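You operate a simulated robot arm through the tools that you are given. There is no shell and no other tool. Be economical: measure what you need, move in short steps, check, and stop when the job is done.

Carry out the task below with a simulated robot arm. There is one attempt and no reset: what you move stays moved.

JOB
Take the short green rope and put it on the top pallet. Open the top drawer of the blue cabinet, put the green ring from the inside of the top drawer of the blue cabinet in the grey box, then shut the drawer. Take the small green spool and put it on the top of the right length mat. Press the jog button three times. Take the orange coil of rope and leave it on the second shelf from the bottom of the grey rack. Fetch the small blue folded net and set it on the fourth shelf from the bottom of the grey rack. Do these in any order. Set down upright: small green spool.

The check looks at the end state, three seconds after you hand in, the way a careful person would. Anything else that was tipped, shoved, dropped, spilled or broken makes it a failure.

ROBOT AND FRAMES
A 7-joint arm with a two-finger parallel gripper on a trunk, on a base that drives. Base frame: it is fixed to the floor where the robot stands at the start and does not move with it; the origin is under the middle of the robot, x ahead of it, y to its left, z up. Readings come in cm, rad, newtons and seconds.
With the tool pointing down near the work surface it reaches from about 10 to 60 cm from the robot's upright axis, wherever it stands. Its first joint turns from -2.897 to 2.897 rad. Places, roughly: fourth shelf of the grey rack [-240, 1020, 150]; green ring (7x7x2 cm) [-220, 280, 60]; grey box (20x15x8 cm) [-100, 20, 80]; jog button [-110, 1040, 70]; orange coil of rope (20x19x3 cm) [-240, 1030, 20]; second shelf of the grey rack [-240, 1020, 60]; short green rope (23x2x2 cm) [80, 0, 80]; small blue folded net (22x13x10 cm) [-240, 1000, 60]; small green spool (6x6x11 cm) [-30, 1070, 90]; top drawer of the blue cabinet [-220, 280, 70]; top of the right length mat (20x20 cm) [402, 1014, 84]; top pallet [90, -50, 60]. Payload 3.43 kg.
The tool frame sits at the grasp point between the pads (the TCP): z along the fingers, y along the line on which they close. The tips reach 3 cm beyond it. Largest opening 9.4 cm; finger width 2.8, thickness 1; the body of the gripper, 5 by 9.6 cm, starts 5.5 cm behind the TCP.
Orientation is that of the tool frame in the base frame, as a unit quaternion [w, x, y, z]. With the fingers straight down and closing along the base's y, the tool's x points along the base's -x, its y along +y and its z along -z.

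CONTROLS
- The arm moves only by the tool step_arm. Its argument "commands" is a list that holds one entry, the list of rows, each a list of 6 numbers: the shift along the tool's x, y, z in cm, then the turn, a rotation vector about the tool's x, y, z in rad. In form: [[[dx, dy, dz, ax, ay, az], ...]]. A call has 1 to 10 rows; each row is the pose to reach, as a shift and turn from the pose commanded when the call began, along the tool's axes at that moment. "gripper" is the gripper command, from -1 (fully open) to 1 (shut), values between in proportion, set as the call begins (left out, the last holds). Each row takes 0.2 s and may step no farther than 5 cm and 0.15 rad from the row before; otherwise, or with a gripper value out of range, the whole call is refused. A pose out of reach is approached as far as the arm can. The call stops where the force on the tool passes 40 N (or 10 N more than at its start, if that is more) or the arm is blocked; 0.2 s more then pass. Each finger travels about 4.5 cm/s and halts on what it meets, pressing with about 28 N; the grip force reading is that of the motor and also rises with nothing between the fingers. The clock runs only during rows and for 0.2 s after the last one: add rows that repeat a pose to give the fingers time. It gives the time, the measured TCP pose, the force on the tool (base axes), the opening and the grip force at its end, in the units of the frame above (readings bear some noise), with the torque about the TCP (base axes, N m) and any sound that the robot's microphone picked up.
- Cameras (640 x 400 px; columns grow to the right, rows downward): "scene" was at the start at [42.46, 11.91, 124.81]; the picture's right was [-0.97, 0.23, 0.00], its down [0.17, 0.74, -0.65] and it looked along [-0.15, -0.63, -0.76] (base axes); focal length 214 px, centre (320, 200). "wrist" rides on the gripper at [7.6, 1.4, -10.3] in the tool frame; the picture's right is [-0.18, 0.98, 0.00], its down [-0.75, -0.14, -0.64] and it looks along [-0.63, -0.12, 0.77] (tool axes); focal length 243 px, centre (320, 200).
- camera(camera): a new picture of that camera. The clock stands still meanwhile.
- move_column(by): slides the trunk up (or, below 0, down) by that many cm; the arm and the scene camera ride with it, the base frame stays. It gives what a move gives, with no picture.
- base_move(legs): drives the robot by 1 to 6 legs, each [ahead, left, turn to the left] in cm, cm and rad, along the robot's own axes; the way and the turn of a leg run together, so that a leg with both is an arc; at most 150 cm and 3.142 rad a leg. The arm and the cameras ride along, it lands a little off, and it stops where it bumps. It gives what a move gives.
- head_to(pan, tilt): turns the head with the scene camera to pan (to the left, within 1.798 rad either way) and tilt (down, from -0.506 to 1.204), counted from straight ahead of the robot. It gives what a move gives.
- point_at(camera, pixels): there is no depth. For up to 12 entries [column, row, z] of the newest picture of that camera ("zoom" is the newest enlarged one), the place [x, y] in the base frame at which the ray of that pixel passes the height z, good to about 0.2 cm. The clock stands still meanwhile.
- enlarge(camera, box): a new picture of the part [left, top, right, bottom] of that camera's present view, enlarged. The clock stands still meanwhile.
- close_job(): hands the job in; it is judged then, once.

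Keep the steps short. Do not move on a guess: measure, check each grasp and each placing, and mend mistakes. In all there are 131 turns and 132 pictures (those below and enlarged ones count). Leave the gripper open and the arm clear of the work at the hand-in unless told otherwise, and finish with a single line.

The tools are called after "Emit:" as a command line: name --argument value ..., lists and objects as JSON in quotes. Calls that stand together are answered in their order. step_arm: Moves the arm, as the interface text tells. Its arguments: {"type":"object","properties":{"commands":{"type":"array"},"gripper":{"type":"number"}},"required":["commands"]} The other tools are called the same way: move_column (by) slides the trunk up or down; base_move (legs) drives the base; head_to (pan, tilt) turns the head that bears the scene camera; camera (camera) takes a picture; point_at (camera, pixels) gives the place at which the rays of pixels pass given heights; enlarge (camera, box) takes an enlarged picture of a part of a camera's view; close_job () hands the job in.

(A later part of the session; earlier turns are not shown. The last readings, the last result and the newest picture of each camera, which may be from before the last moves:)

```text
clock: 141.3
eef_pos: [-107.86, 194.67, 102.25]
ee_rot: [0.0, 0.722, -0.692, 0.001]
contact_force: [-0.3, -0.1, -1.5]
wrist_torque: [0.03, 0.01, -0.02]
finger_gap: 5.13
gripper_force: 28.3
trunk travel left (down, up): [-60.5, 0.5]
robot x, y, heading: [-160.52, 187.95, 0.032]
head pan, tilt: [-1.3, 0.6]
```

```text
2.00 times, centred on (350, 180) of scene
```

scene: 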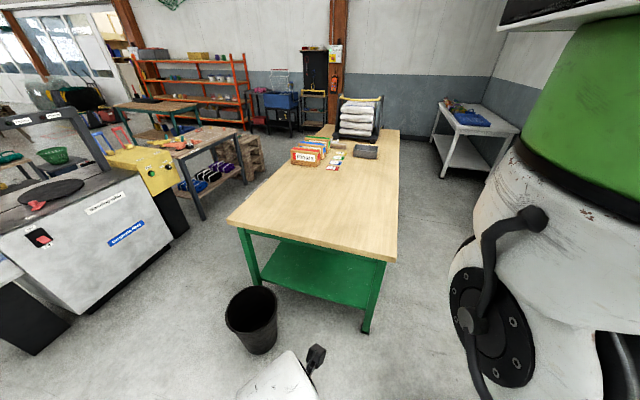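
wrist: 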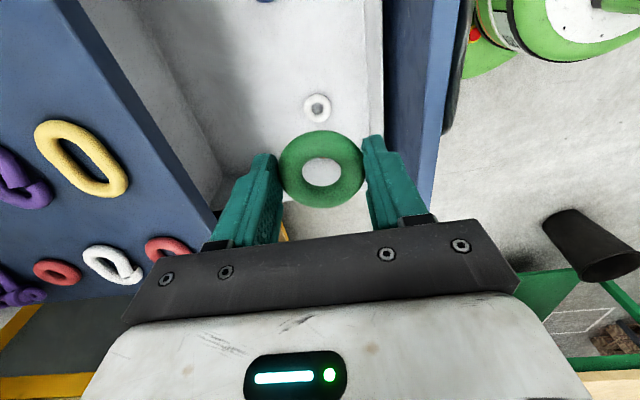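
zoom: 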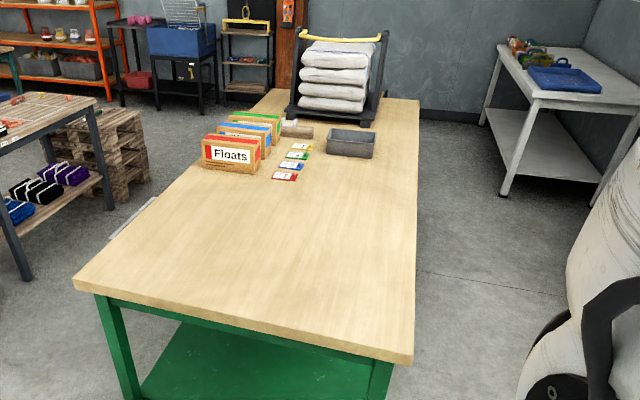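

Box is at about (-100, 20), and the bench's west edge is x≈-126.5. I straighten the heading and slide sideways along the passage 150 cm, then look at the box.

Emit:
base_move --legs '[[0, 0, -0.031], [0, -150, 0]]'

Emit:
head_to --pan -0.5 --tilt 1.0

Emit:
camera --camera "scene"

Emit:
camera --camera "wrist"

```text
clock: 149.1
eef_pos: [-107.58, 43.19, 102.16]
ee_rot: [0.0, 0.712, -0.703, 0.0]
contact_force: [1.3, -0.2, -2.0]
wrist_torque: [-0.01, 0.01, 0.0]
finger_gap: 5.09
gripper_force: 28.2
trunk travel left (down, up): [-60.5, 0.5]
robot x, y, heading: [-160.13, 37.82, -0.0]
head pan, tilt: [-1.3, 0.6]
```

```text
clock: 150.2
eef_pos: [-107.68, 43.09, 102.14]
ee_rot: [-0.001, 0.711, -0.703, 0.001]
contact_force: [0.6, -1.2, -1.6]
wrist_torque: [-0.02, -0.02, -0.04]
finger_gap: 5.1
gripper_force: 28.2
trunk travel left (down, up): [-60.5, 0.5]
robot x, y, heading: [-160.14, 37.68, 0.002]
head pan, tilt: [-0.499, 1.0]
```

```text
65 pictures are left
```

scene: 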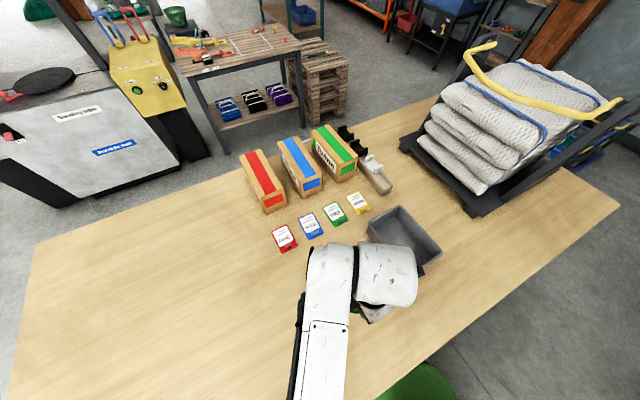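

```text
64 pictures are left
```

wrist: 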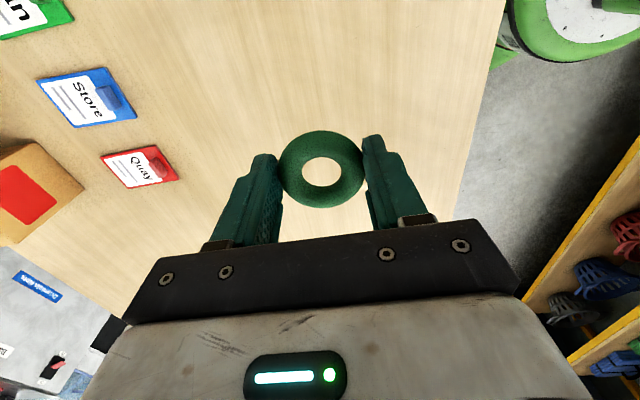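

Emit:
point_at --camera "scene" --pixels '[[396, 205, 88], [368, 236, 88], [441, 250, 88], [396, 205, 92], [368, 236, 92], [441, 250, 92], [356, 210, 82], [320, 155, 95], [283, 248, 82]]'

Emit:
point_at --camera "wrist" --pixels '[[139, 168, 78], [139, 168, 82], [139, 168, 86]]'

Emit:
point_at --camera "scene" --pixels '[[284, 238, 78], [284, 238, 82], [284, 238, 86]]'

```text
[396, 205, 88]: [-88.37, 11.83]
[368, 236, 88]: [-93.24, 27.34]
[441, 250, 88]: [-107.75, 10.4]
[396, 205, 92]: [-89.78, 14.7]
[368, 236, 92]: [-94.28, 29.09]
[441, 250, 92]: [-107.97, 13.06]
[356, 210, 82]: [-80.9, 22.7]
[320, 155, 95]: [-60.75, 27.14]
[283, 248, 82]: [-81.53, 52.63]
```

```text
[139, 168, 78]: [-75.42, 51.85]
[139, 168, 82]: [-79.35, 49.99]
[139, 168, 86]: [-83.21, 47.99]
```

```text
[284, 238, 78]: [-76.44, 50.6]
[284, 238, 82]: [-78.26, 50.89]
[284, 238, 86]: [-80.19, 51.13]
```

Bench top is z≈80, box rim z≈88, and the box centre about (-100.5, 18.9). I slide 24 cm right and extend the arm 7 cm towards the box centre, staying high.

Emit:
base_move --legs '[[0, -24.2, 0]]'

Emit:
step_arm --commands '[[[0, -2.4, 2, 0, 0, 0], [0, -4.8, 4, 0, 0, 0], [0, -7.0, 6, 0, 0, 0], [0, -7.0, 6, 0, 0, 0]]]'

Emit:
camera --camera "wrist"

Emit:
camera --camera "scene"

```text
clock: 152.0
eef_pos: [-107.62, 18.8, 102.16]
ee_rot: [0.0, 0.71, -0.704, 0.001]
contact_force: [0.2, 0.6, -1.4]
wrist_torque: [0.01, -0.05, 0.04]
finger_gap: 5.13
gripper_force: 27.9
trunk travel left (down, up): [-60.5, 0.5]
robot x, y, heading: [-159.9, 13.72, -0.002]
head pan, tilt: [-0.499, 1.0]
```

```text
clock: 153.0
eef_pos: [-100.49, 18.81, 96.05]
ee_rot: [0.0, 0.711, -0.703, 0.001]
contact_force: [0.8, -0.1, -2.3]
wrist_torque: [0.01, 0.01, -0.01]
finger_gap: 5.12
gripper_force: 28.1
trunk travel left (down, up): [-60.5, 0.5]
robot x, y, heading: [-160.07, 13.53, -0.006]
head pan, tilt: [-0.499, 1.0]
```

```text
63 pictures are left
```

wrist: 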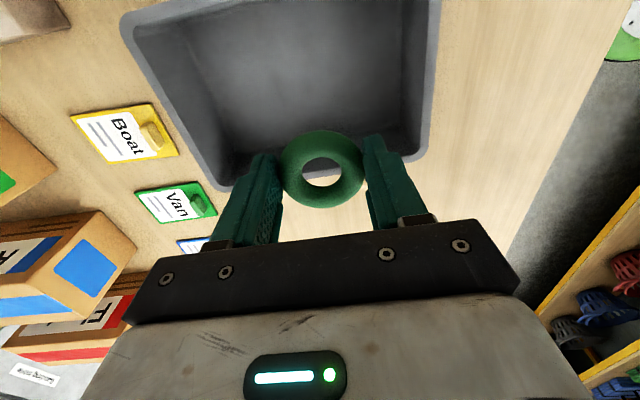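

```text
62 pictures are left
```

scene: 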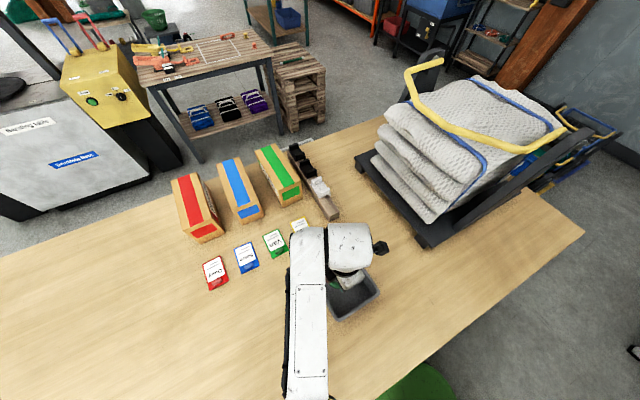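

Emit:
point_at --camera "wrist" --pixels '[[222, 188, 88], [422, 158, 88], [122, 20, 88], [438, 2, 88]]'

```text
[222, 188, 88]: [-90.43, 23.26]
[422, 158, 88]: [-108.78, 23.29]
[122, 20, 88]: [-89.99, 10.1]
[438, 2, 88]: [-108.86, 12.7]
```

By the wrist view the box spans y≈9.5–23.3, so its centre is nearer y≈16.4. I shift 2.4 cm that way and lower to z≈85.5.

Emit:
step_arm --commands '[[[1.2, -0.5, 2, 0, 0, 0], [2.4, -0.5, 5, 0, 0, 0], [2.4, -0.5, 8, 0, 0, 0], [2.4, -0.5, 10.5, 0, 0, 0], [2.4, -0.5, 10.5, 0, 0, 0]]]'

Emit:
camera --camera "wrist"

```text
clock: 154.2
eef_pos: [-99.98, 16.4, 85.74]
ee_rot: [0.0, 0.71, -0.704, 0.0]
contact_force: [-0.3, 0.4, -1.3]
wrist_torque: [-0.01, -0.03, 0.0]
finger_gap: 5.1
gripper_force: 28.0
trunk travel left (down, up): [-60.5, 0.5]
robot x, y, heading: [-160.53, 13.61, -0.003]
head pan, tilt: [-0.499, 1.0]
```

```text
61 pictures are left
```

wrist: 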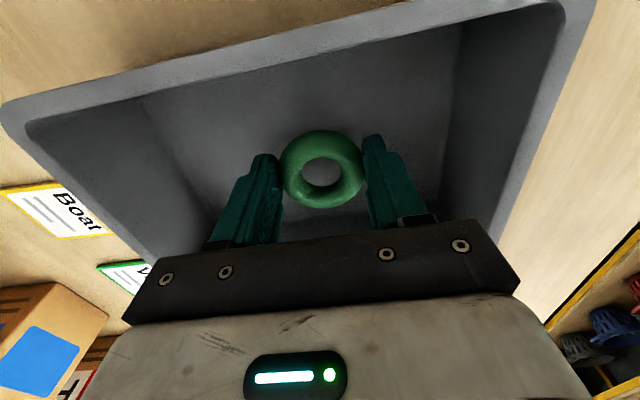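

The ring is inside the box. I open partly, then lift straight out.

Emit:
step_arm --commands '[[[0, 0, 0.8, 0, 0, 0], [0, 0, 0.8, 0, 0, 0], [0, 0, 0.8, 0, 0, 0], [0, 0, 0.8, 0, 0, 0]]]' --gripper -0.7

Emit:
step_arm --commands '[[[0, 0, -4, 0, 0, 0], [0, 0, -8, 0, 0, 0], [0, 2, -12, 0, 0, 0], [0, 5, -15, 0, 0, 0], [0, 8, -17, 0, 0, 0]]]'

Emit:
camera --camera "wrist"

```text
clock: 155.2
eef_pos: [-99.92, 16.58, 84.95]
ee_rot: [0.0, 0.71, -0.704, 0.001]
contact_force: [0.2, 0.1, -0.4]
wrist_torque: [-0.02, 0.02, 0.01]
finger_gap: 7.99
gripper_force: 0.0
trunk travel left (down, up): [-60.5, 0.5]
robot x, y, heading: [-160.29, 13.5, -0.0]
head pan, tilt: [-0.499, 1.0]
```

```text
clock: 156.4
eef_pos: [-108.29, 16.54, 101.79]
ee_rot: [0.0, 0.711, -0.703, -0.001]
contact_force: [-0.1, -0.2, 0.0]
wrist_torque: [0.02, -0.02, 0.0]
finger_gap: 7.99
gripper_force: 0.1
trunk travel left (down, up): [-60.5, 0.5]
robot x, y, heading: [-159.96, 13.46, 0.002]
head pan, tilt: [-0.499, 1.0]
```

```text
60 pictures are left
```

wrist: 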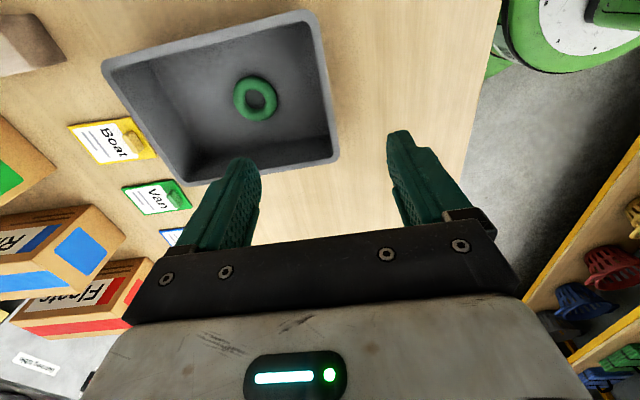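

The ring lies in the grey box. Back to the drawer: I reverse the route, and on open floor turn to face the cabinet with the gripper shut.

Emit:
base_move --legs '[[0, 150, 0], [0, 25, 0], [68, 92, 0], [0, 0, -3.141]]'

Emit:
step_arm --commands '[[[0, 0, 0, 0, 0, 0], [0, 0, 0, 0, 0, 0], [0, 0, 0, 0, 0, 0], [0, 0, 0, 0, 0, 0], [0, 0, 0, 0, 0, 0]]]' --gripper 1

Emit:
move_column --by -21.3

Emit:
head_to --pan 0.0 --tilt 0.9

Emit:
camera --camera "scene"

```text
clock: 178.0
eef_pos: [-138.31, 275.83, 101.76]
ee_rot: [0.0, 0.703, 0.712, -0.001]
contact_force: [0.6, -0.4, 0.8]
wrist_torque: [0.02, 0.01, -0.03]
finger_gap: 7.97
gripper_force: 0.1
trunk travel left (down, up): [-60.5, 0.5]
robot x, y, heading: [-86.29, 278.84, -3.137]
head pan, tilt: [-0.499, 1.0]
```

```text
clock: 179.2
eef_pos: [-138.25, 275.86, 101.74]
ee_rot: [0.0, 0.703, 0.711, -0.001]
contact_force: [-1.0, -0.1, -1.3]
wrist_torque: [0.0, 0.02, 0.02]
finger_gap: 0.0
gripper_force: 22.9
trunk travel left (down, up): [-60.5, 0.5]
robot x, y, heading: [-86.47, 279.24, -3.138]
head pan, tilt: [-0.499, 1.0]
```

```text
clock: 181.5
eef_pos: [-138.34, 275.99, 80.32]
ee_rot: [-0.001, 0.702, 0.712, 0.0]
contact_force: [0.1, 0.1, 0.2]
wrist_torque: [-0.02, -0.01, -0.03]
finger_gap: 0.0
gripper_force: 27.5
trunk travel left (down, up): [-39.2, 21.8]
robot x, y, heading: [-86.46, 279.15, -3.139]
head pan, tilt: [-0.499, 1.0]
```

```text
clock: 182.4
eef_pos: [-138.39, 275.98, 80.46]
ee_rot: [0.0, 0.702, 0.712, -0.001]
contact_force: [-0.9, 0.5, -0.5]
wrist_torque: [-0.04, 0.01, 0.02]
finger_gap: 0.02
gripper_force: 28.5
trunk travel left (down, up): [-39.2, 21.8]
robot x, y, heading: [-86.05, 279.36, -3.14]
head pan, tilt: [0.0, 0.901]
```

```text
59 pictures are left
```

scene: 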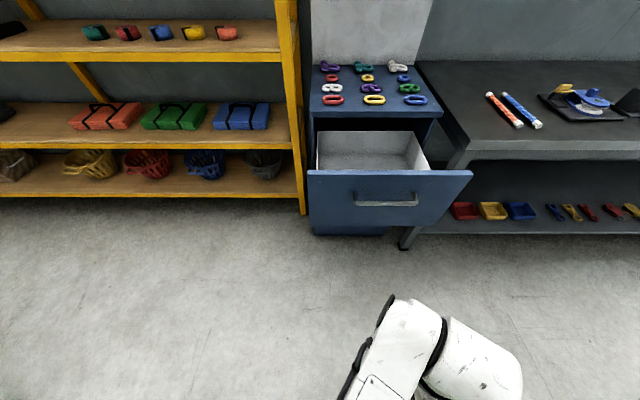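

The gripper is shut at z 80.4. I line up with the handle centre (y≈280), drive ahead and push the drawer in. The handle should be home at TCP x≈-201.3.

Emit:
base_move --legs '[[30, -4, 0], [20, 0, 0], [12.5, 0, 0]]'

Emit:
camera --camera "scene"

Emit:
camera --camera "wrist"

```text
clock: 186.5
eef_pos: [-200.27, 279.35, 80.3]
ee_rot: [0.0, 0.701, 0.713, -0.002]
contact_force: [0.1, 0.3, 0.1]
wrist_torque: [0.03, -0.01, -0.03]
finger_gap: 0.02
gripper_force: 28.3
trunk travel left (down, up): [-39.2, 21.8]
robot x, y, heading: [-148.34, 282.9, -3.138]
head pan, tilt: [0.0, 0.901]
```

```text
58 pictures are left
```

scene: 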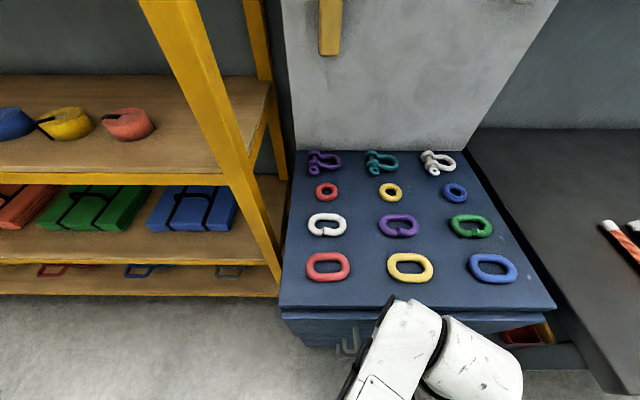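

```text
57 pictures are left
```

wrist: 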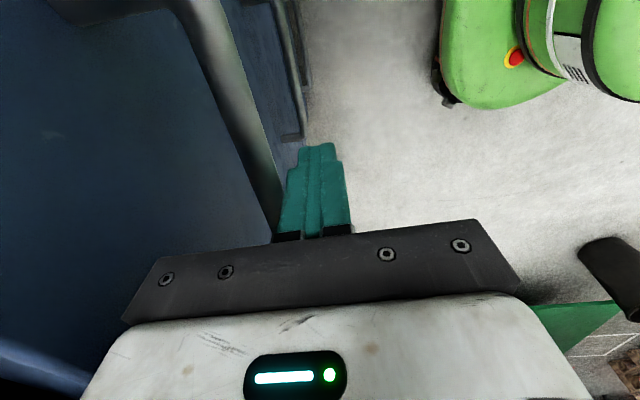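

The drawer is almost home. I nudge it slowly with the arm until it resists.

Emit:
step_arm --commands '[[[0, -0.5, 0, 0, 0, 0], [0, -1, 0, 0, 0, 0], [0, -1.5, 0, 0, 0, 0], [0, -2, 0, 0, 0, 0], [0, -2.5, 0, 0, 0, 0]]]'

Emit:
base_move --legs '[[-25, 0, 0]]'

Emit:
enlarge --camera "scene" --box '[260, 60, 500, 300]'

```text
clock: 187.7
eef_pos: [-202.24, 279.24, 80.43]
ee_rot: [0.006, 0.704, 0.711, 0.005]
contact_force: [10.4, -2.0, 3.5]
wrist_torque: [0.03, 0.12, -0.12]
finger_gap: 0.03
gripper_force: 28.2
trunk travel left (down, up): [-39.2, 21.8]
robot x, y, heading: [-148.01, 282.64, -3.129]
head pan, tilt: [0.0, 0.901]
stopped in row 5: the force on the tool passed its limit at 48 N (the readings are from after the stop); the commanded pose is now the measured one
```

```text
clock: 189.5
eef_pos: [-177.13, 279.53, 80.35]
ee_rot: [0.004, 0.704, 0.711, 0.004]
contact_force: [-1.1, 0.4, 0.8]
wrist_torque: [0.02, 0.02, 0.0]
finger_gap: 0.0
gripper_force: 28.2
trunk travel left (down, up): [-39.2, 21.8]
robot x, y, heading: [-122.96, 283.21, -3.138]
head pan, tilt: [0.0, 0.901]
```

```text
1.67 times, centred on (380, 180) of scene
```

zoom: 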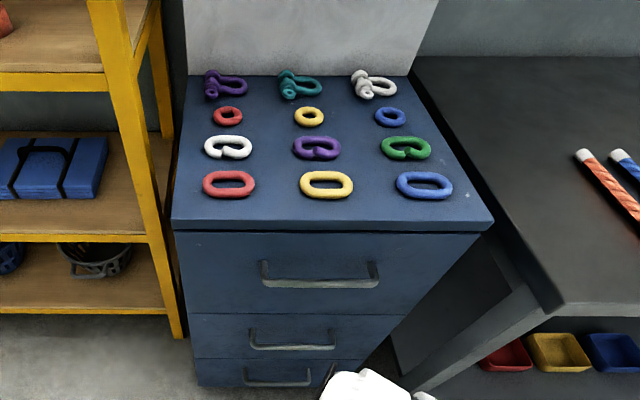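

The drawer is flush. Next comes the far area (y≈1000): I turn to face +y, raise the trunk, and look along the way.

Emit:
base_move --legs '[[-15, 0, 0], [0, 0, -1.571]]'

Emit:
move_column --by 15

Emit:
head_to --pan 0.0 --tilt 0.25

Emit:
camera --camera "scene"

```text
clock: 194.7
eef_pos: [-111.47, 337.04, 80.45]
ee_rot: [0.006, 1.0, 0.007, -0.001]
contact_force: [0.7, -1.2, 1.1]
wrist_torque: [-0.02, 0.03, -0.01]
finger_gap: 0.0
gripper_force: 28.0
trunk travel left (down, up): [-39.2, 21.8]
robot x, y, heading: [-107.61, 282.92, 1.579]
head pan, tilt: [0.0, 0.901]
```

```text
clock: 196.5
eef_pos: [-111.63, 337.08, 95.42]
ee_rot: [0.007, 1.0, 0.006, 0.0]
contact_force: [0.0, 0.0, -0.8]
wrist_torque: [0.01, 0.04, 0.03]
finger_gap: 0.01
gripper_force: 28.4
trunk travel left (down, up): [-54.2, 6.8]
robot x, y, heading: [-107.9, 283.08, 1.579]
head pan, tilt: [0.0, 0.901]
```

```text
clock: 197.5
eef_pos: [-111.54, 337.13, 95.49]
ee_rot: [0.006, 1.0, 0.005, -0.001]
contact_force: [0.5, -0.5, 0.9]
wrist_torque: [-0.03, 0.01, -0.01]
finger_gap: 0.01
gripper_force: 27.5
trunk travel left (down, up): [-54.2, 6.8]
robot x, y, heading: [-108.23, 283.09, 1.576]
head pan, tilt: [0.0, 0.25]
```

```text
55 pictures are left
```

scene: 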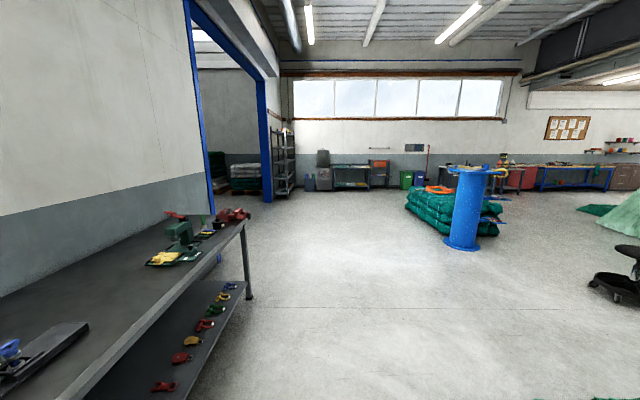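

The way ahead is clear: the rack is at (285,160) and the machines are beyond. I drive 560 cm ahead.

Emit:
base_move --legs '[[150, 0, 0], [150, 0, 0], [150, 0, 0], [110, 0, 0]]'

Emit:
camera --camera "scene"

Emit:
head_to --pan 0.9 --tilt 0.4

Emit:
camera --camera "scene"

```text
clock: 224.1
eef_pos: [-119.42, 895.24, 95.39]
ee_rot: [0.005, 1.0, 0.009, 0.0]
contact_force: [1.0, 0.0, 0.2]
wrist_torque: [0.01, -0.03, -0.01]
finger_gap: 0.02
gripper_force: 28.3
trunk travel left (down, up): [-54.2, 6.8]
robot x, y, heading: [-115.44, 841.21, 1.581]
head pan, tilt: [0.0, 0.25]
```

```text
54 pictures are left
```

scene: 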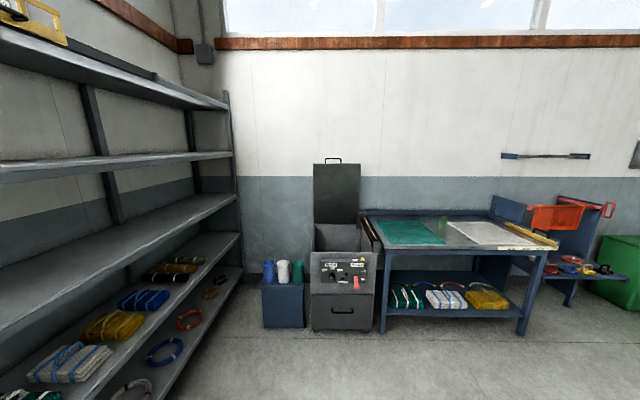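

```text
clock: 225.3
eef_pos: [-119.31, 895.17, 95.42]
ee_rot: [0.006, 1.0, 0.009, -0.001]
contact_force: [0.3, -0.3, -0.1]
wrist_torque: [-0.01, 0.01, -0.02]
finger_gap: 0.0
gripper_force: 28.5
trunk travel left (down, up): [-54.2, 6.8]
robot x, y, heading: [-115.59, 840.79, 1.585]
head pan, tilt: [0.901, 0.4]
```

```text
53 pictures are left
```

scene: 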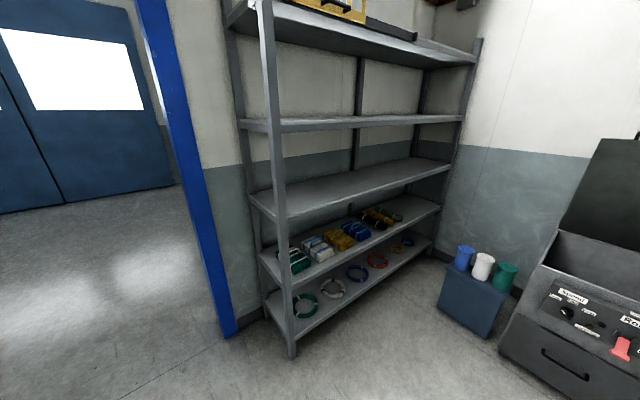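

I see the five-shelf rack: coils on the bottom shelf and nets on the second. I take a close look and measure the rack and its contents.

Emit:
enlarge --camera "scene" --box '[240, 180, 460, 360]'

Emit:
point_at --camera "scene" --pixels '[[292, 357, 0], [285, 288, 20], [437, 208, 60], [283, 215, 100], [445, 262, 0], [356, 231, 63], [377, 261, 22], [500, 330, 0]]'

```text
2.22 times, centred on (350, 270) of scene
```

zoom: 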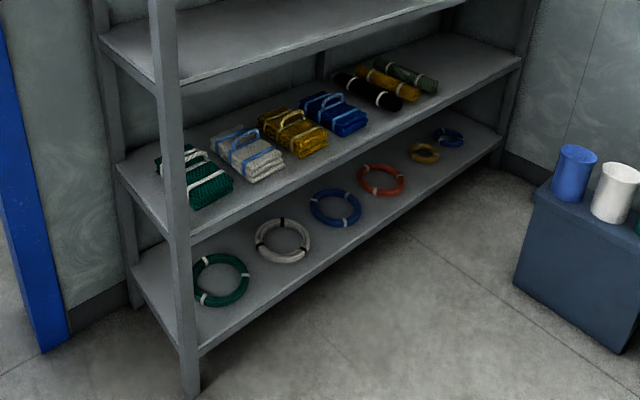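

```text
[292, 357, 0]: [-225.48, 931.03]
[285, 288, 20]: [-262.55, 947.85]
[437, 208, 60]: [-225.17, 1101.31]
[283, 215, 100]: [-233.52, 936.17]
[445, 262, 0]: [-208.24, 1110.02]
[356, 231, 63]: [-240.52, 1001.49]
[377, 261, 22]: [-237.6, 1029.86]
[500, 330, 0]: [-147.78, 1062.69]
```

The net has a carrying loop on top, which I'll grip. I turn to face the rack here in the open, then slide along it to y≈1000.

Emit:
base_move --legs '[[0, 0, 1.561], [0, -150, 0], [0, -8, 0]]'

Emit:
head_to --pan -0.05 --tilt 0.6

Emit:
camera --camera "scene"

Emit:
enlarge --camera "scene" --box '[240, 160, 440, 320]'

```text
clock: 237.1
eef_pos: [-168.36, 994.33, 95.42]
ee_rot: [0.005, 0.713, 0.701, 0.004]
contact_force: [0.3, 0.4, 0.2]
wrist_torque: [0.0, 0.01, -0.03]
finger_gap: 0.0
gripper_force: 28.0
trunk travel left (down, up): [-54.2, 6.8]
robot x, y, heading: [-114.36, 996.19, 3.118]
head pan, tilt: [0.901, 0.4]
```

```text
clock: 238.3
eef_pos: [-168.32, 994.33, 95.43]
ee_rot: [0.005, 0.713, 0.701, 0.003]
contact_force: [1.0, 0.6, 0.4]
wrist_torque: [0.0, 0.01, -0.03]
finger_gap: 0.0
gripper_force: 28.6
trunk travel left (down, up): [-54.2, 6.8]
robot x, y, heading: [-114.61, 996.3, 3.118]
head pan, tilt: [-0.051, 0.6]
```

```text
51 pictures are left
```

scene: 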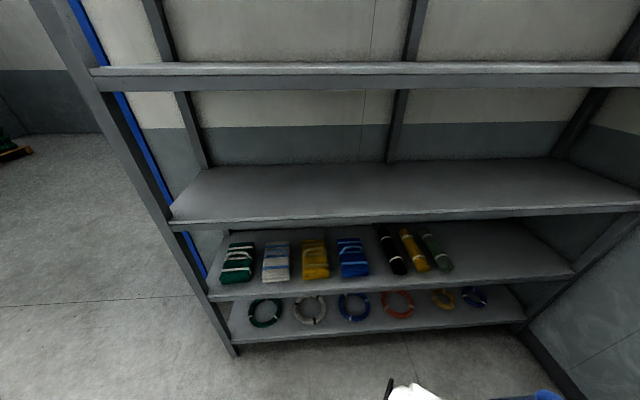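

```text
2.50 times, centred on (340, 240) of scene
```

zoom: 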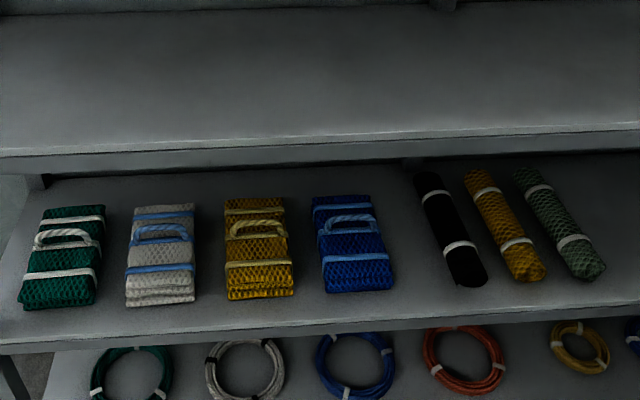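

The loop arches along y over the net's middle. I measure the loop, net corners, coil and shelves.

Emit:
point_at --camera "zoom" --pixels '[[350, 220, 68], [326, 230, 66], [375, 225, 66], [327, 292, 60], [393, 288, 60], [312, 197, 66], [370, 195, 66], [462, 345, 22], [465, 390, 22], [425, 350, 22], [500, 350, 22], [300, 345, 60]]'

Emit:
point_at --camera "scene" --pixels '[[340, 216, 100], [340, 70, 150], [230, 357, 0], [340, 290, 60], [340, 334, 20]]'

```text
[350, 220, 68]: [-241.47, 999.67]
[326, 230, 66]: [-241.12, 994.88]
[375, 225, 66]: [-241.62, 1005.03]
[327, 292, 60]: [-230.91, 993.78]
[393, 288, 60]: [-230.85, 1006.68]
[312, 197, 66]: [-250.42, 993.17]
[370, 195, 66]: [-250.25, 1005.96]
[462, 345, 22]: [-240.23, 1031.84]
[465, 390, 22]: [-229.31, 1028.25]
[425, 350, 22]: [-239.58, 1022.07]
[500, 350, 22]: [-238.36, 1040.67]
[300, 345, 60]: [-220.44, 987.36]
```

```text
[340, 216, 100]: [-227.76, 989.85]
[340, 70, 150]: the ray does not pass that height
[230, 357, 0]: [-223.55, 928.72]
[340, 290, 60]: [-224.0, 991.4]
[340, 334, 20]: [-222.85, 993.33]
```

The loop strand is at about (-241.4, 999.7, 69), shelf 2 ≈ 60, shelf 3 ≈ 103, shelf 4 ≈ 146. I open the gripper and pitch it to 30° below horizontal here in the open, aligned in y.

Emit:
step_arm --commands '[[[0.7, -1.2, 1.5, 0.131, 0, 0], [1.4, -2.5, 3, 0.262, 0, 0], [2, -3.7, 4.5, 0.393, 0, 0], [2.7, -5, 6, 0.524, 0, 0], [3.4, -6.2, 8, 0.655, 0, 0], [4, -7.5, 10, 0.786, 0, 0], [4.7, -8.7, 11.5, 0.917, 0, 0], [5.4, -10, 13, 1.047, 0, 0], [5.4, -10, 13, 1.047, 0, 0]]]' --gripper -0.3

Emit:
camera --camera "wrist"

```text
clock: 240.3
eef_pos: [-179.93, 999.81, 82.77]
ee_rot: [-0.352, 0.621, 0.609, -0.347]
contact_force: [-0.1, -0.4, -0.3]
wrist_torque: [0.0, 0.01, -0.01]
finger_gap: 6.13
gripper_force: 0.1
out of reach, approached as far as the arm can: row 8, 9
trunk travel left (down, up): [-54.2, 6.8]
robot x, y, heading: [-114.0, 996.18, 3.122]
head pan, tilt: [-0.051, 0.6]
```

```text
49 pictures are left
```

wrist: 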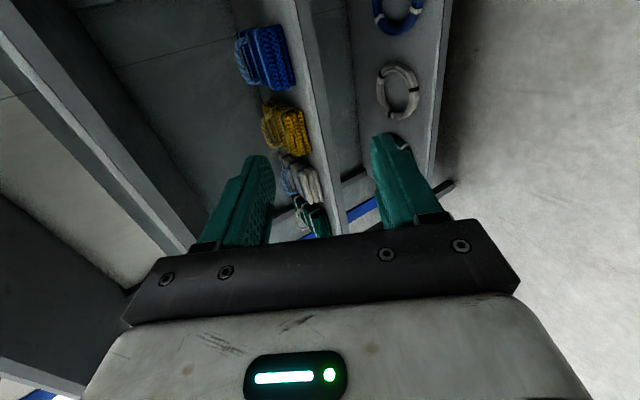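

The tool is pitched 31° below horizontal. I drive 40 cm ahead so the fingertips are just at the shelf edge, and look.

Emit:
base_move --legs '[[40, 0, 0.02]]'

Emit:
camera --camera "wrist"

Emit:
camera --camera "scene"

```text
clock: 242.8
eef_pos: [-220.04, 999.27, 82.84]
ee_rot: [-0.349, 0.617, 0.613, -0.349]
contact_force: [-0.2, -0.7, 0.5]
wrist_torque: [-0.01, 0.0, -0.01]
finger_gap: 6.11
gripper_force: 0.0
trunk travel left (down, up): [-54.2, 6.8]
robot x, y, heading: [-154.1, 996.7, 3.132]
head pan, tilt: [-0.051, 0.6]
```

```text
48 pictures are left
```

wrist: 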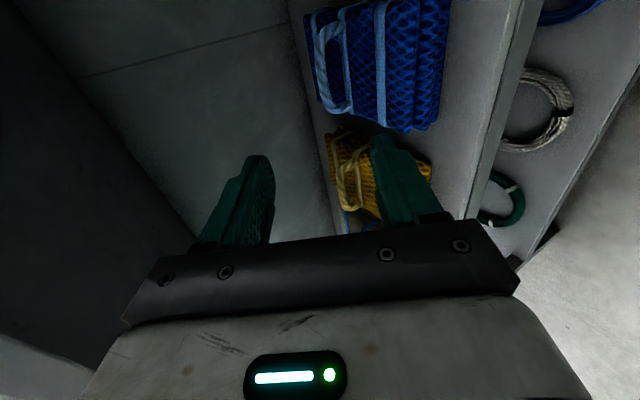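

```text
47 pictures are left
```

scene: 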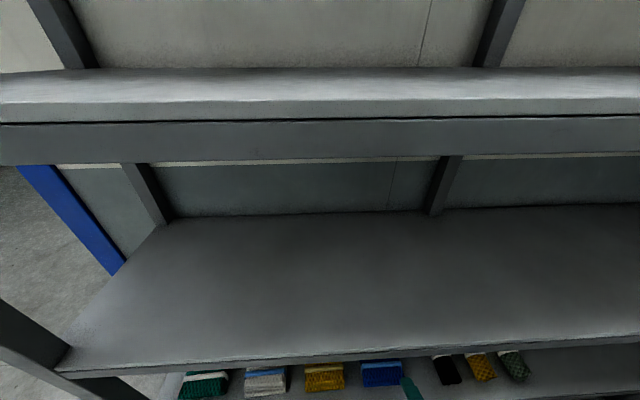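

I triangulate the strand (322,70) in the wrist view. In the scene view shelf 4's top is now visible too.

Emit:
point_at --camera "wrist" --pixels '[[321, 70, 66], [321, 70, 68], [321, 70, 70], [321, 70, 72], [335, 110, 68], [325, 25, 68], [350, 70, 66], [412, 130, 60]]'

Emit:
point_at --camera "scene" --pixels '[[320, 98, 143], [320, 98, 145], [320, 98, 140], [320, 350, 103], [320, 70, 140], [320, 70, 143]]'

```text
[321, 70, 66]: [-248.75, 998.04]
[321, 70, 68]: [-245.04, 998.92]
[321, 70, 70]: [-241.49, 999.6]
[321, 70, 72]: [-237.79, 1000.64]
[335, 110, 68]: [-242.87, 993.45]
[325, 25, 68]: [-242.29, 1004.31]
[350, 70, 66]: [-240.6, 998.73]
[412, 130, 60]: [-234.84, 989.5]
```

```text
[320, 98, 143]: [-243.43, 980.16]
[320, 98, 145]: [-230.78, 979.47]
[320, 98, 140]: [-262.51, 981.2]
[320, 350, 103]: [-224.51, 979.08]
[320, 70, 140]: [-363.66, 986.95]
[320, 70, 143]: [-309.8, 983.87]
```

The strand is at (-241, 999.7, 70), and my approach axis already points at it. I narrow the opening to 3.6 cm and advance 16 cm, then check.

Emit:
step_arm --commands '[[[0.3, 0, 4, 0, 0, 0], [0.3, 0, 8, 0, 0, 0], [0.3, 0, 12, 0, 0, 0], [0.3, 0.1, 16, 0, 0, 0], [0.3, 0.1, 16, 0, 0, 0]]]' --gripper 0.22

Emit:
camera --camera "wrist"

```text
clock: 244.0
eef_pos: [-233.71, 999.63, 74.63]
ee_rot: [-0.349, 0.616, 0.613, -0.349]
contact_force: [0.7, -0.5, 0.1]
wrist_torque: [0.03, -0.01, 0.04]
finger_gap: 3.66
gripper_force: 0.1
trunk travel left (down, up): [-54.2, 6.8]
robot x, y, heading: [-154.22, 996.82, 3.134]
head pan, tilt: [-0.051, 0.6]
```

```text
46 pictures are left
```

wrist: 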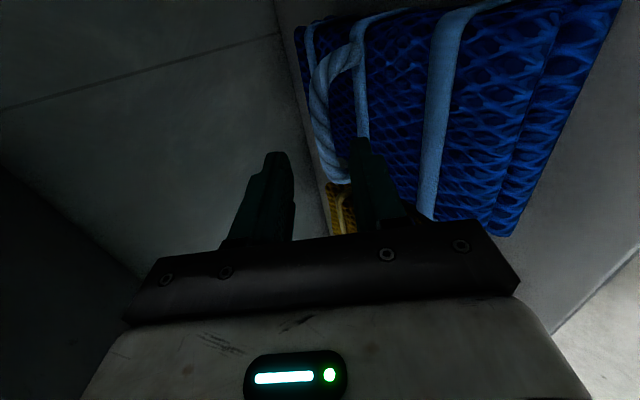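

Emit:
point_at --camera "wrist" --pixels '[[320, 105, 68], [320, 105, 69], [320, 105, 70], [320, 105, 71], [330, 105, 69], [355, 105, 66], [356, 105, 65], [312, 105, 70]]'

Emit:
enlarge --camera "wrist" --box '[220, 20, 460, 240]'

```text
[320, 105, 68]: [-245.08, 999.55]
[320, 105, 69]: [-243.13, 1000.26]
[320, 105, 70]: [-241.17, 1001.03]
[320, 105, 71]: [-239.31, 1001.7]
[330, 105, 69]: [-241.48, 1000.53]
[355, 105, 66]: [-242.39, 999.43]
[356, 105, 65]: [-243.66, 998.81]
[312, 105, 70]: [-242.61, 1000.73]
```

```text
1.82 times, centred on (340, 130) of wrist
```

zoom: 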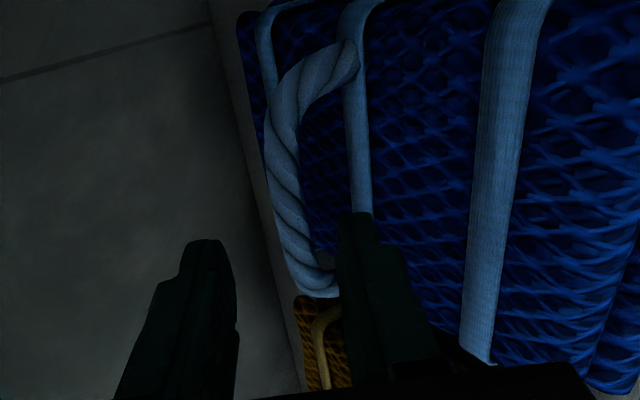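

The strand lies on my approach axis (offset 0.1), 8.8 cm ahead. I advance 7.6 cm slowly, then close.

Emit:
step_arm --commands '[[[0, 0.1, 2.5, 0, 0, 0], [0, 0.1, 5, 0, 0, 0], [0, 0.1, 6.5, 0, 0, 0], [0, 0.1, 7.6, 0, 0, 0], [0, 0.1, 7.6, 0, 0, 0]]]'

Emit:
camera --camera "wrist"

Emit:
step_arm --commands '[[[0, 0, 0, 0, 0, 0], [0, 0, 0, 0, 0, 0], [0, 0, 0, 0, 0, 0], [0, 0, 0, 0, 0, 0]]]' --gripper 1

```text
clock: 245.2
eef_pos: [-240.22, 999.76, 70.81]
ee_rot: [-0.351, 0.616, 0.613, -0.35]
contact_force: [8.8, 0.3, 24.0]
wrist_torque: [0.04, 0.05, 0.01]
finger_gap: 2.68
gripper_force: 0.2
trunk travel left (down, up): [-54.2, 6.8]
robot x, y, heading: [-154.21, 996.9, 3.129]
head pan, tilt: [-0.051, 0.6]
```

```text
44 pictures are left
```

wrist: 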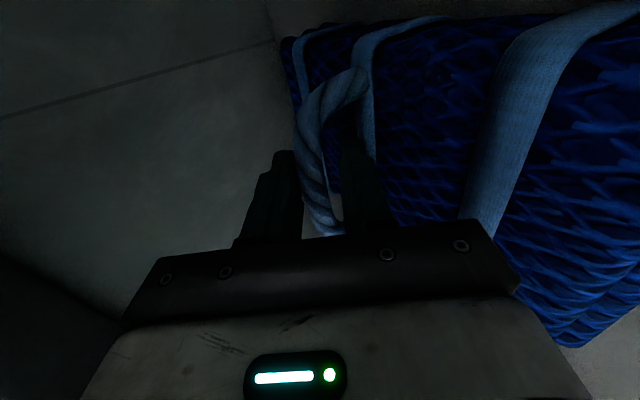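

```text
clock: 246.2
eef_pos: [-240.28, 999.56, 70.99]
ee_rot: [-0.354, 0.615, 0.612, -0.35]
contact_force: [-8.7, 2.9, 33.7]
wrist_torque: [-0.05, 0.06, 0.06]
finger_gap: 1.81
gripper_force: 28.4
trunk travel left (down, up): [-54.2, 6.8]
robot x, y, heading: [-154.37, 996.86, 3.133]
head pan, tilt: [-0.051, 0.6]
```

The strand is gripped (gap 1.8). I lift straight up 5 cm and check.

Emit:
step_arm --commands '[[[0, -0.86, -0.51, 0, 0, 0], [0, -2.57, -1.54, 0, 0, 0], [0, -4.3, -2.57, 0, 0, 0], [0, -4.3, -2.57, 0, 0, 0]]]'

Emit:
camera --camera "wrist"

```text
clock: 247.2
eef_pos: [-240.14, 999.67, 75.59]
ee_rot: [-0.349, 0.616, 0.614, -0.349]
contact_force: [-0.1, 0.4, -5.7]
wrist_torque: [0.04, 0.0, 0.0]
finger_gap: 1.82
gripper_force: 27.9
trunk travel left (down, up): [-54.2, 6.8]
robot x, y, heading: [-154.2, 996.7, 3.135]
head pan, tilt: [-0.051, 0.6]
```

```text
43 pictures are left
```

wrist: 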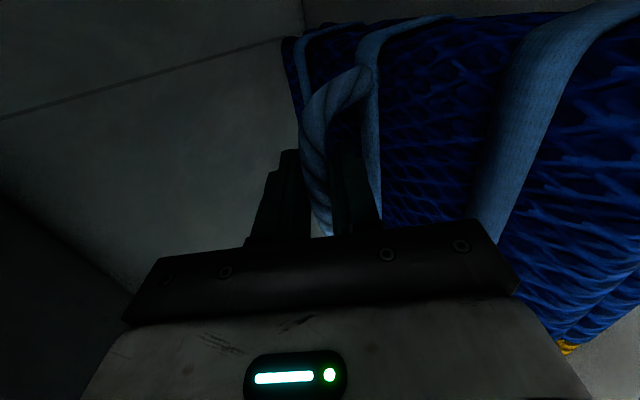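

The net hangs freely (5.7 N). I back out 48 cm, raise the trunk to the top, and start raising the arm in the open.

Emit:
base_move --legs '[[-48, 0, 0]]'

Emit:
move_column --by 6.6

Emit:
step_arm --commands '[[[0, -4.1, -2.45, 0, 0, 0], [0, -8.2, -4.9, 0, 0, 0], [0, -12.3, -7.35, 0, 0, 0], [0, -16.4, -9.8, 0, 0, 0], [0, -20.5, -12.25, 0, 0, 0], [0, -24.6, -14.7, 0, 0, 0], [0, -28.7, -17.15, 0, 0, 0], [0, -32.8, -19.6, 0, 0, 0], [0, -36.9, -22, 0, 0, 0], [0, -41, -24.5, 0, 0, 0]]]'

Emit:
camera --camera "scene"

```text
clock: 250.1
eef_pos: [-191.89, 999.23, 75.59]
ee_rot: [-0.347, 0.615, 0.615, -0.35]
contact_force: [0.2, 0.0, -5.3]
wrist_torque: [0.04, -0.03, -0.01]
finger_gap: 1.8
gripper_force: 27.9
trunk travel left (down, up): [-54.2, 6.8]
robot x, y, heading: [-105.98, 996.48, 3.139]
head pan, tilt: [-0.051, 0.6]
```

```text
clock: 251.1
eef_pos: [-191.94, 999.15, 82.15]
ee_rot: [-0.349, 0.615, 0.615, -0.35]
contact_force: [-0.1, 0.0, -5.3]
wrist_torque: [0.04, -0.02, 0.02]
finger_gap: 1.8
gripper_force: 27.9
trunk travel left (down, up): [-60.8, 0.2]
robot x, y, heading: [-105.91, 996.7, 3.137]
head pan, tilt: [-0.051, 0.6]
```

```text
clock: 253.3
eef_pos: [-191.74, 999.2, 129.93]
ee_rot: [-0.348, 0.616, 0.615, -0.349]
contact_force: [-0.5, -0.1, -4.6]
wrist_torque: [0.03, 0.0, -0.01]
finger_gap: 1.81
gripper_force: 27.9
trunk travel left (down, up): [-60.8, 0.2]
robot x, y, heading: [-105.84, 996.82, 3.143]
head pan, tilt: [-0.051, 0.6]
```

```text
42 pictures are left
```

scene: 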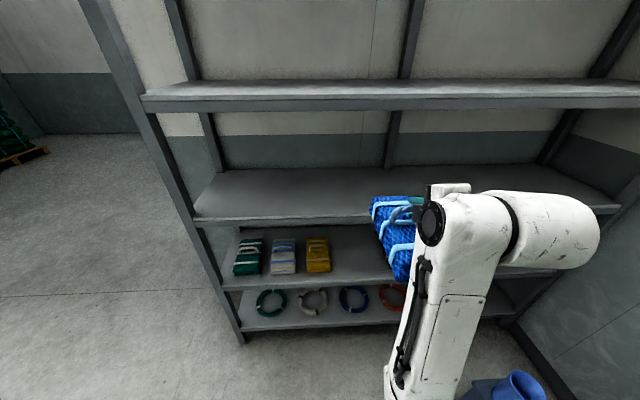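

Reached z 130 without trouble. I continue up 32 cm, drawing the hand in 8 cm.

Emit:
step_arm --commands '[[[0, -2.9, -2.9, 0, 0, 0], [0, -5.8, -5.8, 0, 0, 0], [0, -8.7, -8.7, 0, 0, 0], [0, -11.7, -11.6, 0, 0, 0], [0, -14.6, -14.5, 0, 0, 0], [0, -17.5, -17.4, 0, 0, 0], [0, -20.5, -20.4, 0, 0, 0], [0, -23.4, -23.3, 0, 0, 0], [0, -23.4, -23.3, 0, 0, 0]]]'

Emit:
head_to --pan -0.05 --tilt 0.1

Emit:
camera --camera "scene"

```text
clock: 255.3
eef_pos: [-183.99, 999.16, 161.98]
ee_rot: [-0.348, 0.615, 0.615, -0.349]
contact_force: [0.4, 0.6, -5.3]
wrist_torque: [0.0, 0.0, 0.04]
finger_gap: 1.8
gripper_force: 28.2
trunk travel left (down, up): [-60.8, 0.2]
robot x, y, heading: [-106.31, 996.47, 3.136]
head pan, tilt: [-0.051, 0.6]
```

```text
clock: 256.3
eef_pos: [-184.01, 999.09, 162.03]
ee_rot: [-0.348, 0.614, 0.616, -0.35]
contact_force: [0.7, 0.5, -6.1]
wrist_torque: [0.04, -0.02, -0.03]
finger_gap: 1.79
gripper_force: 28.7
trunk travel left (down, up): [-60.8, 0.2]
robot x, y, heading: [-106.1, 996.59, 3.133]
head pan, tilt: [-0.051, 0.099]
```

```text
41 pictures are left
```

scene: 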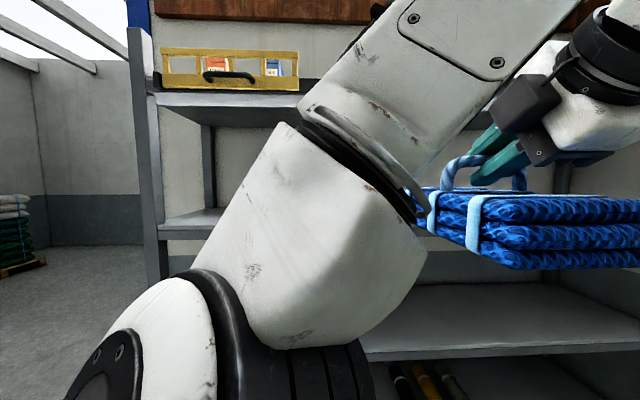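

The net is level and its bottom (≈151) is above shelf 4 (≈146). I advance 35 cm and check clearances before entering.

Emit:
base_move --legs '[[35, 0, 0]]'

Emit:
camera --camera "scene"

Emit:
camera --camera "wrist"

```text
clock: 258.5
eef_pos: [-218.44, 998.94, 162.03]
ee_rot: [-0.347, 0.614, 0.616, -0.35]
contact_force: [-0.2, -0.8, -5.3]
wrist_torque: [0.04, -0.02, 0.01]
finger_gap: 1.78
gripper_force: 27.9
trunk travel left (down, up): [-60.8, 0.2]
robot x, y, heading: [-140.32, 996.77, -3.139]
head pan, tilt: [-0.051, 0.099]
```

```text
40 pictures are left
```

scene: 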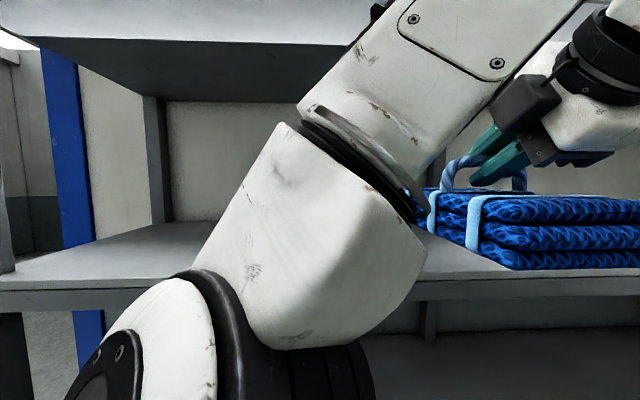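

```text
39 pictures are left
```

wrist: 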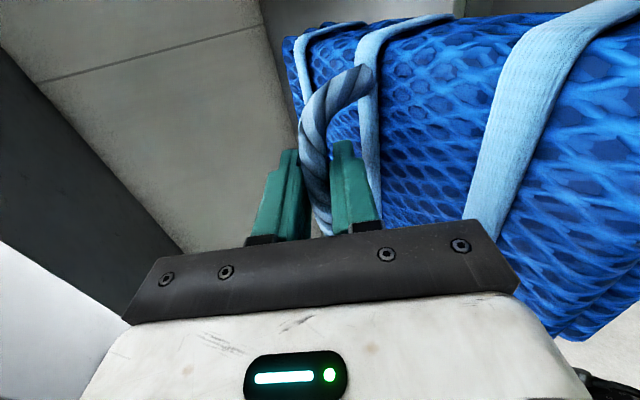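

Clear. I insert a further 17 cm, then lower until the net rests on the shelf.

Emit:
base_move --legs '[[17, 0, 0]]'

Emit:
step_arm --commands '[[[0, 0.86, 0.51, 0, 0, 0], [0, 1.72, 1.02, 0, 0, 0], [0, 2.57, 1.54, 0, 0, 0], [0, 3.0, 1.8, 0, 0, 0]]]'

Emit:
camera --camera "scene"

```text
clock: 260.1
eef_pos: [-235.26, 999.19, 162.11]
ee_rot: [-0.347, 0.615, 0.615, -0.352]
contact_force: [-0.1, -0.7, -4.7]
wrist_torque: [0.02, -0.02, -0.01]
finger_gap: 1.79
gripper_force: 28.0
trunk travel left (down, up): [-60.8, 0.2]
robot x, y, heading: [-157.31, 996.29, 3.141]
head pan, tilt: [-0.051, 0.099]
stopped in leg 1: the robot was blocked; the commanded pose is now the measured one
```

```text
clock: 261.1
eef_pos: [-233.73, 997.91, 158.89]
ee_rot: [-0.346, 0.612, 0.614, -0.358]
contact_force: [4.0, 1.2, -1.4]
wrist_torque: [0.04, -0.17, 0.07]
finger_gap: 1.79
gripper_force: 28.2
trunk travel left (down, up): [-60.8, 0.2]
robot x, y, heading: [-156.38, 996.19, -3.123]
head pan, tilt: [-0.051, 0.099]
```

```text
38 pictures are left
```

scene: 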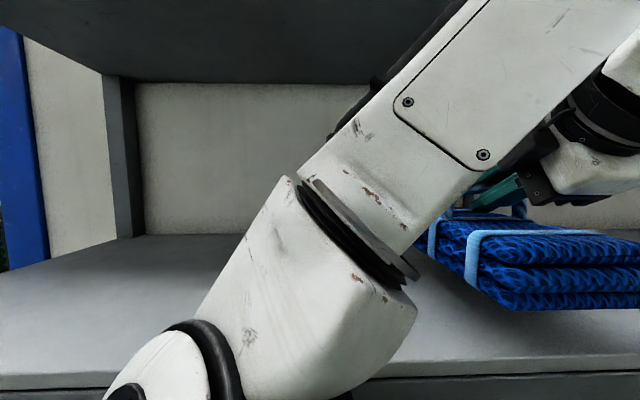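

The elbow seems to touch the shelf edge. I back the base 6 cm and instead extend the arm 7 cm forward, then look.

Emit:
base_move --legs '[[-6, 0, 0]]'

Emit:
step_arm --commands '[[[0, -0.9, 1.5, 0, 0, 0], [0, -1.8, 3, 0, 0, 0], [0, -2.7, 4.5, 0, 0, 0], [0, -3.6, 6, 0, 0, 0], [0, -3.6, 6, 0, 0, 0]]]'

Emit:
camera --camera "scene"

```text
clock: 261.8
eef_pos: [-233.8, 997.6, 158.55]
ee_rot: [-0.344, 0.612, 0.619, -0.353]
contact_force: [0.3, -0.5, -6.1]
wrist_torque: [0.03, -0.04, 0.0]
finger_gap: 1.78
gripper_force: 28.1
trunk travel left (down, up): [-60.8, 0.2]
robot x, y, heading: [-156.63, 996.69, -3.128]
head pan, tilt: [-0.051, 0.099]
stopped in leg 1: the robot was blocked; the commanded pose is now the measured one
```

```text
clock: 263.2
eef_pos: [-242.18, 995.53, 158.09]
ee_rot: [-0.34, 0.588, 0.629, -0.378]
contact_force: [0.1, 3.1, -5.5]
wrist_torque: [0.09, -0.11, 0.04]
finger_gap: 1.38
gripper_force: 27.6
trunk travel left (down, up): [-60.8, 0.2]
robot x, y, heading: [-157.03, 996.49, -3.112]
head pan, tilt: [-0.051, 0.099]
stopped in row 5: the arm was blocked; the commanded pose is now the measured one
```

```text
37 pictures are left
```

scene: 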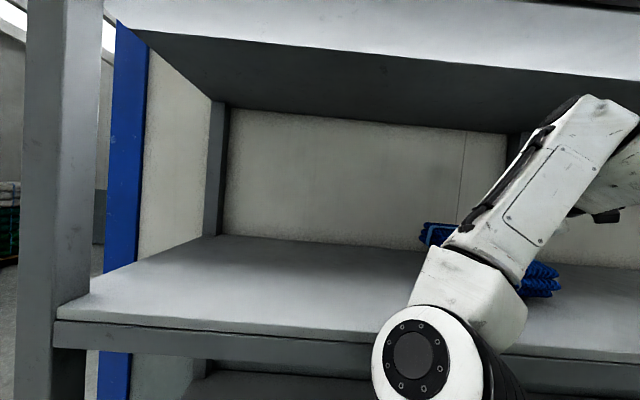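

The base reports a block and the arm re-posed itself. The net should be about 1 cm above the shelf. I check the wrist view.

Emit:
camera --camera "wrist"

Emit:
head_to --pan -0.5 --tilt 0.2

Emit:
camera --camera "scene"

```text
36 pictures are left
```

wrist: 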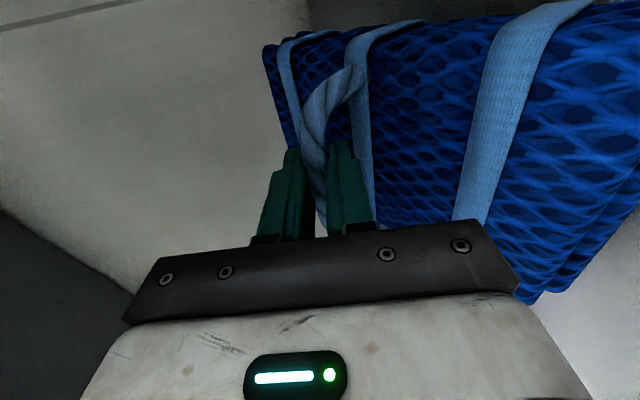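

```text
clock: 264.1
eef_pos: [-242.62, 995.75, 158.21]
ee_rot: [-0.342, 0.58, 0.632, -0.384]
contact_force: [-0.2, -0.4, -5.3]
wrist_torque: [-0.01, -0.1, 0.01]
finger_gap: 1.33
gripper_force: 27.6
trunk travel left (down, up): [-60.8, 0.2]
robot x, y, heading: [-156.79, 996.34, -3.096]
head pan, tilt: [-0.499, 0.201]
```

```text
35 pictures are left
```

scene: 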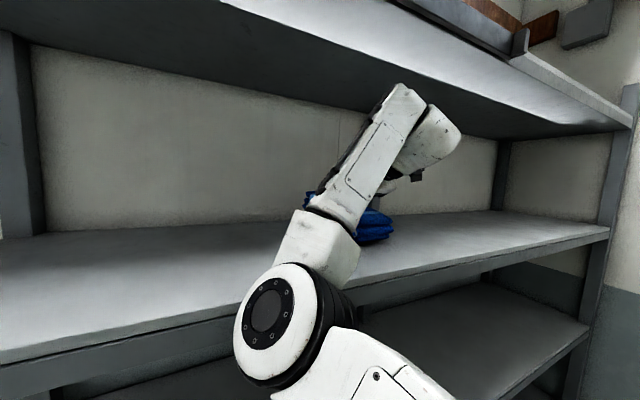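

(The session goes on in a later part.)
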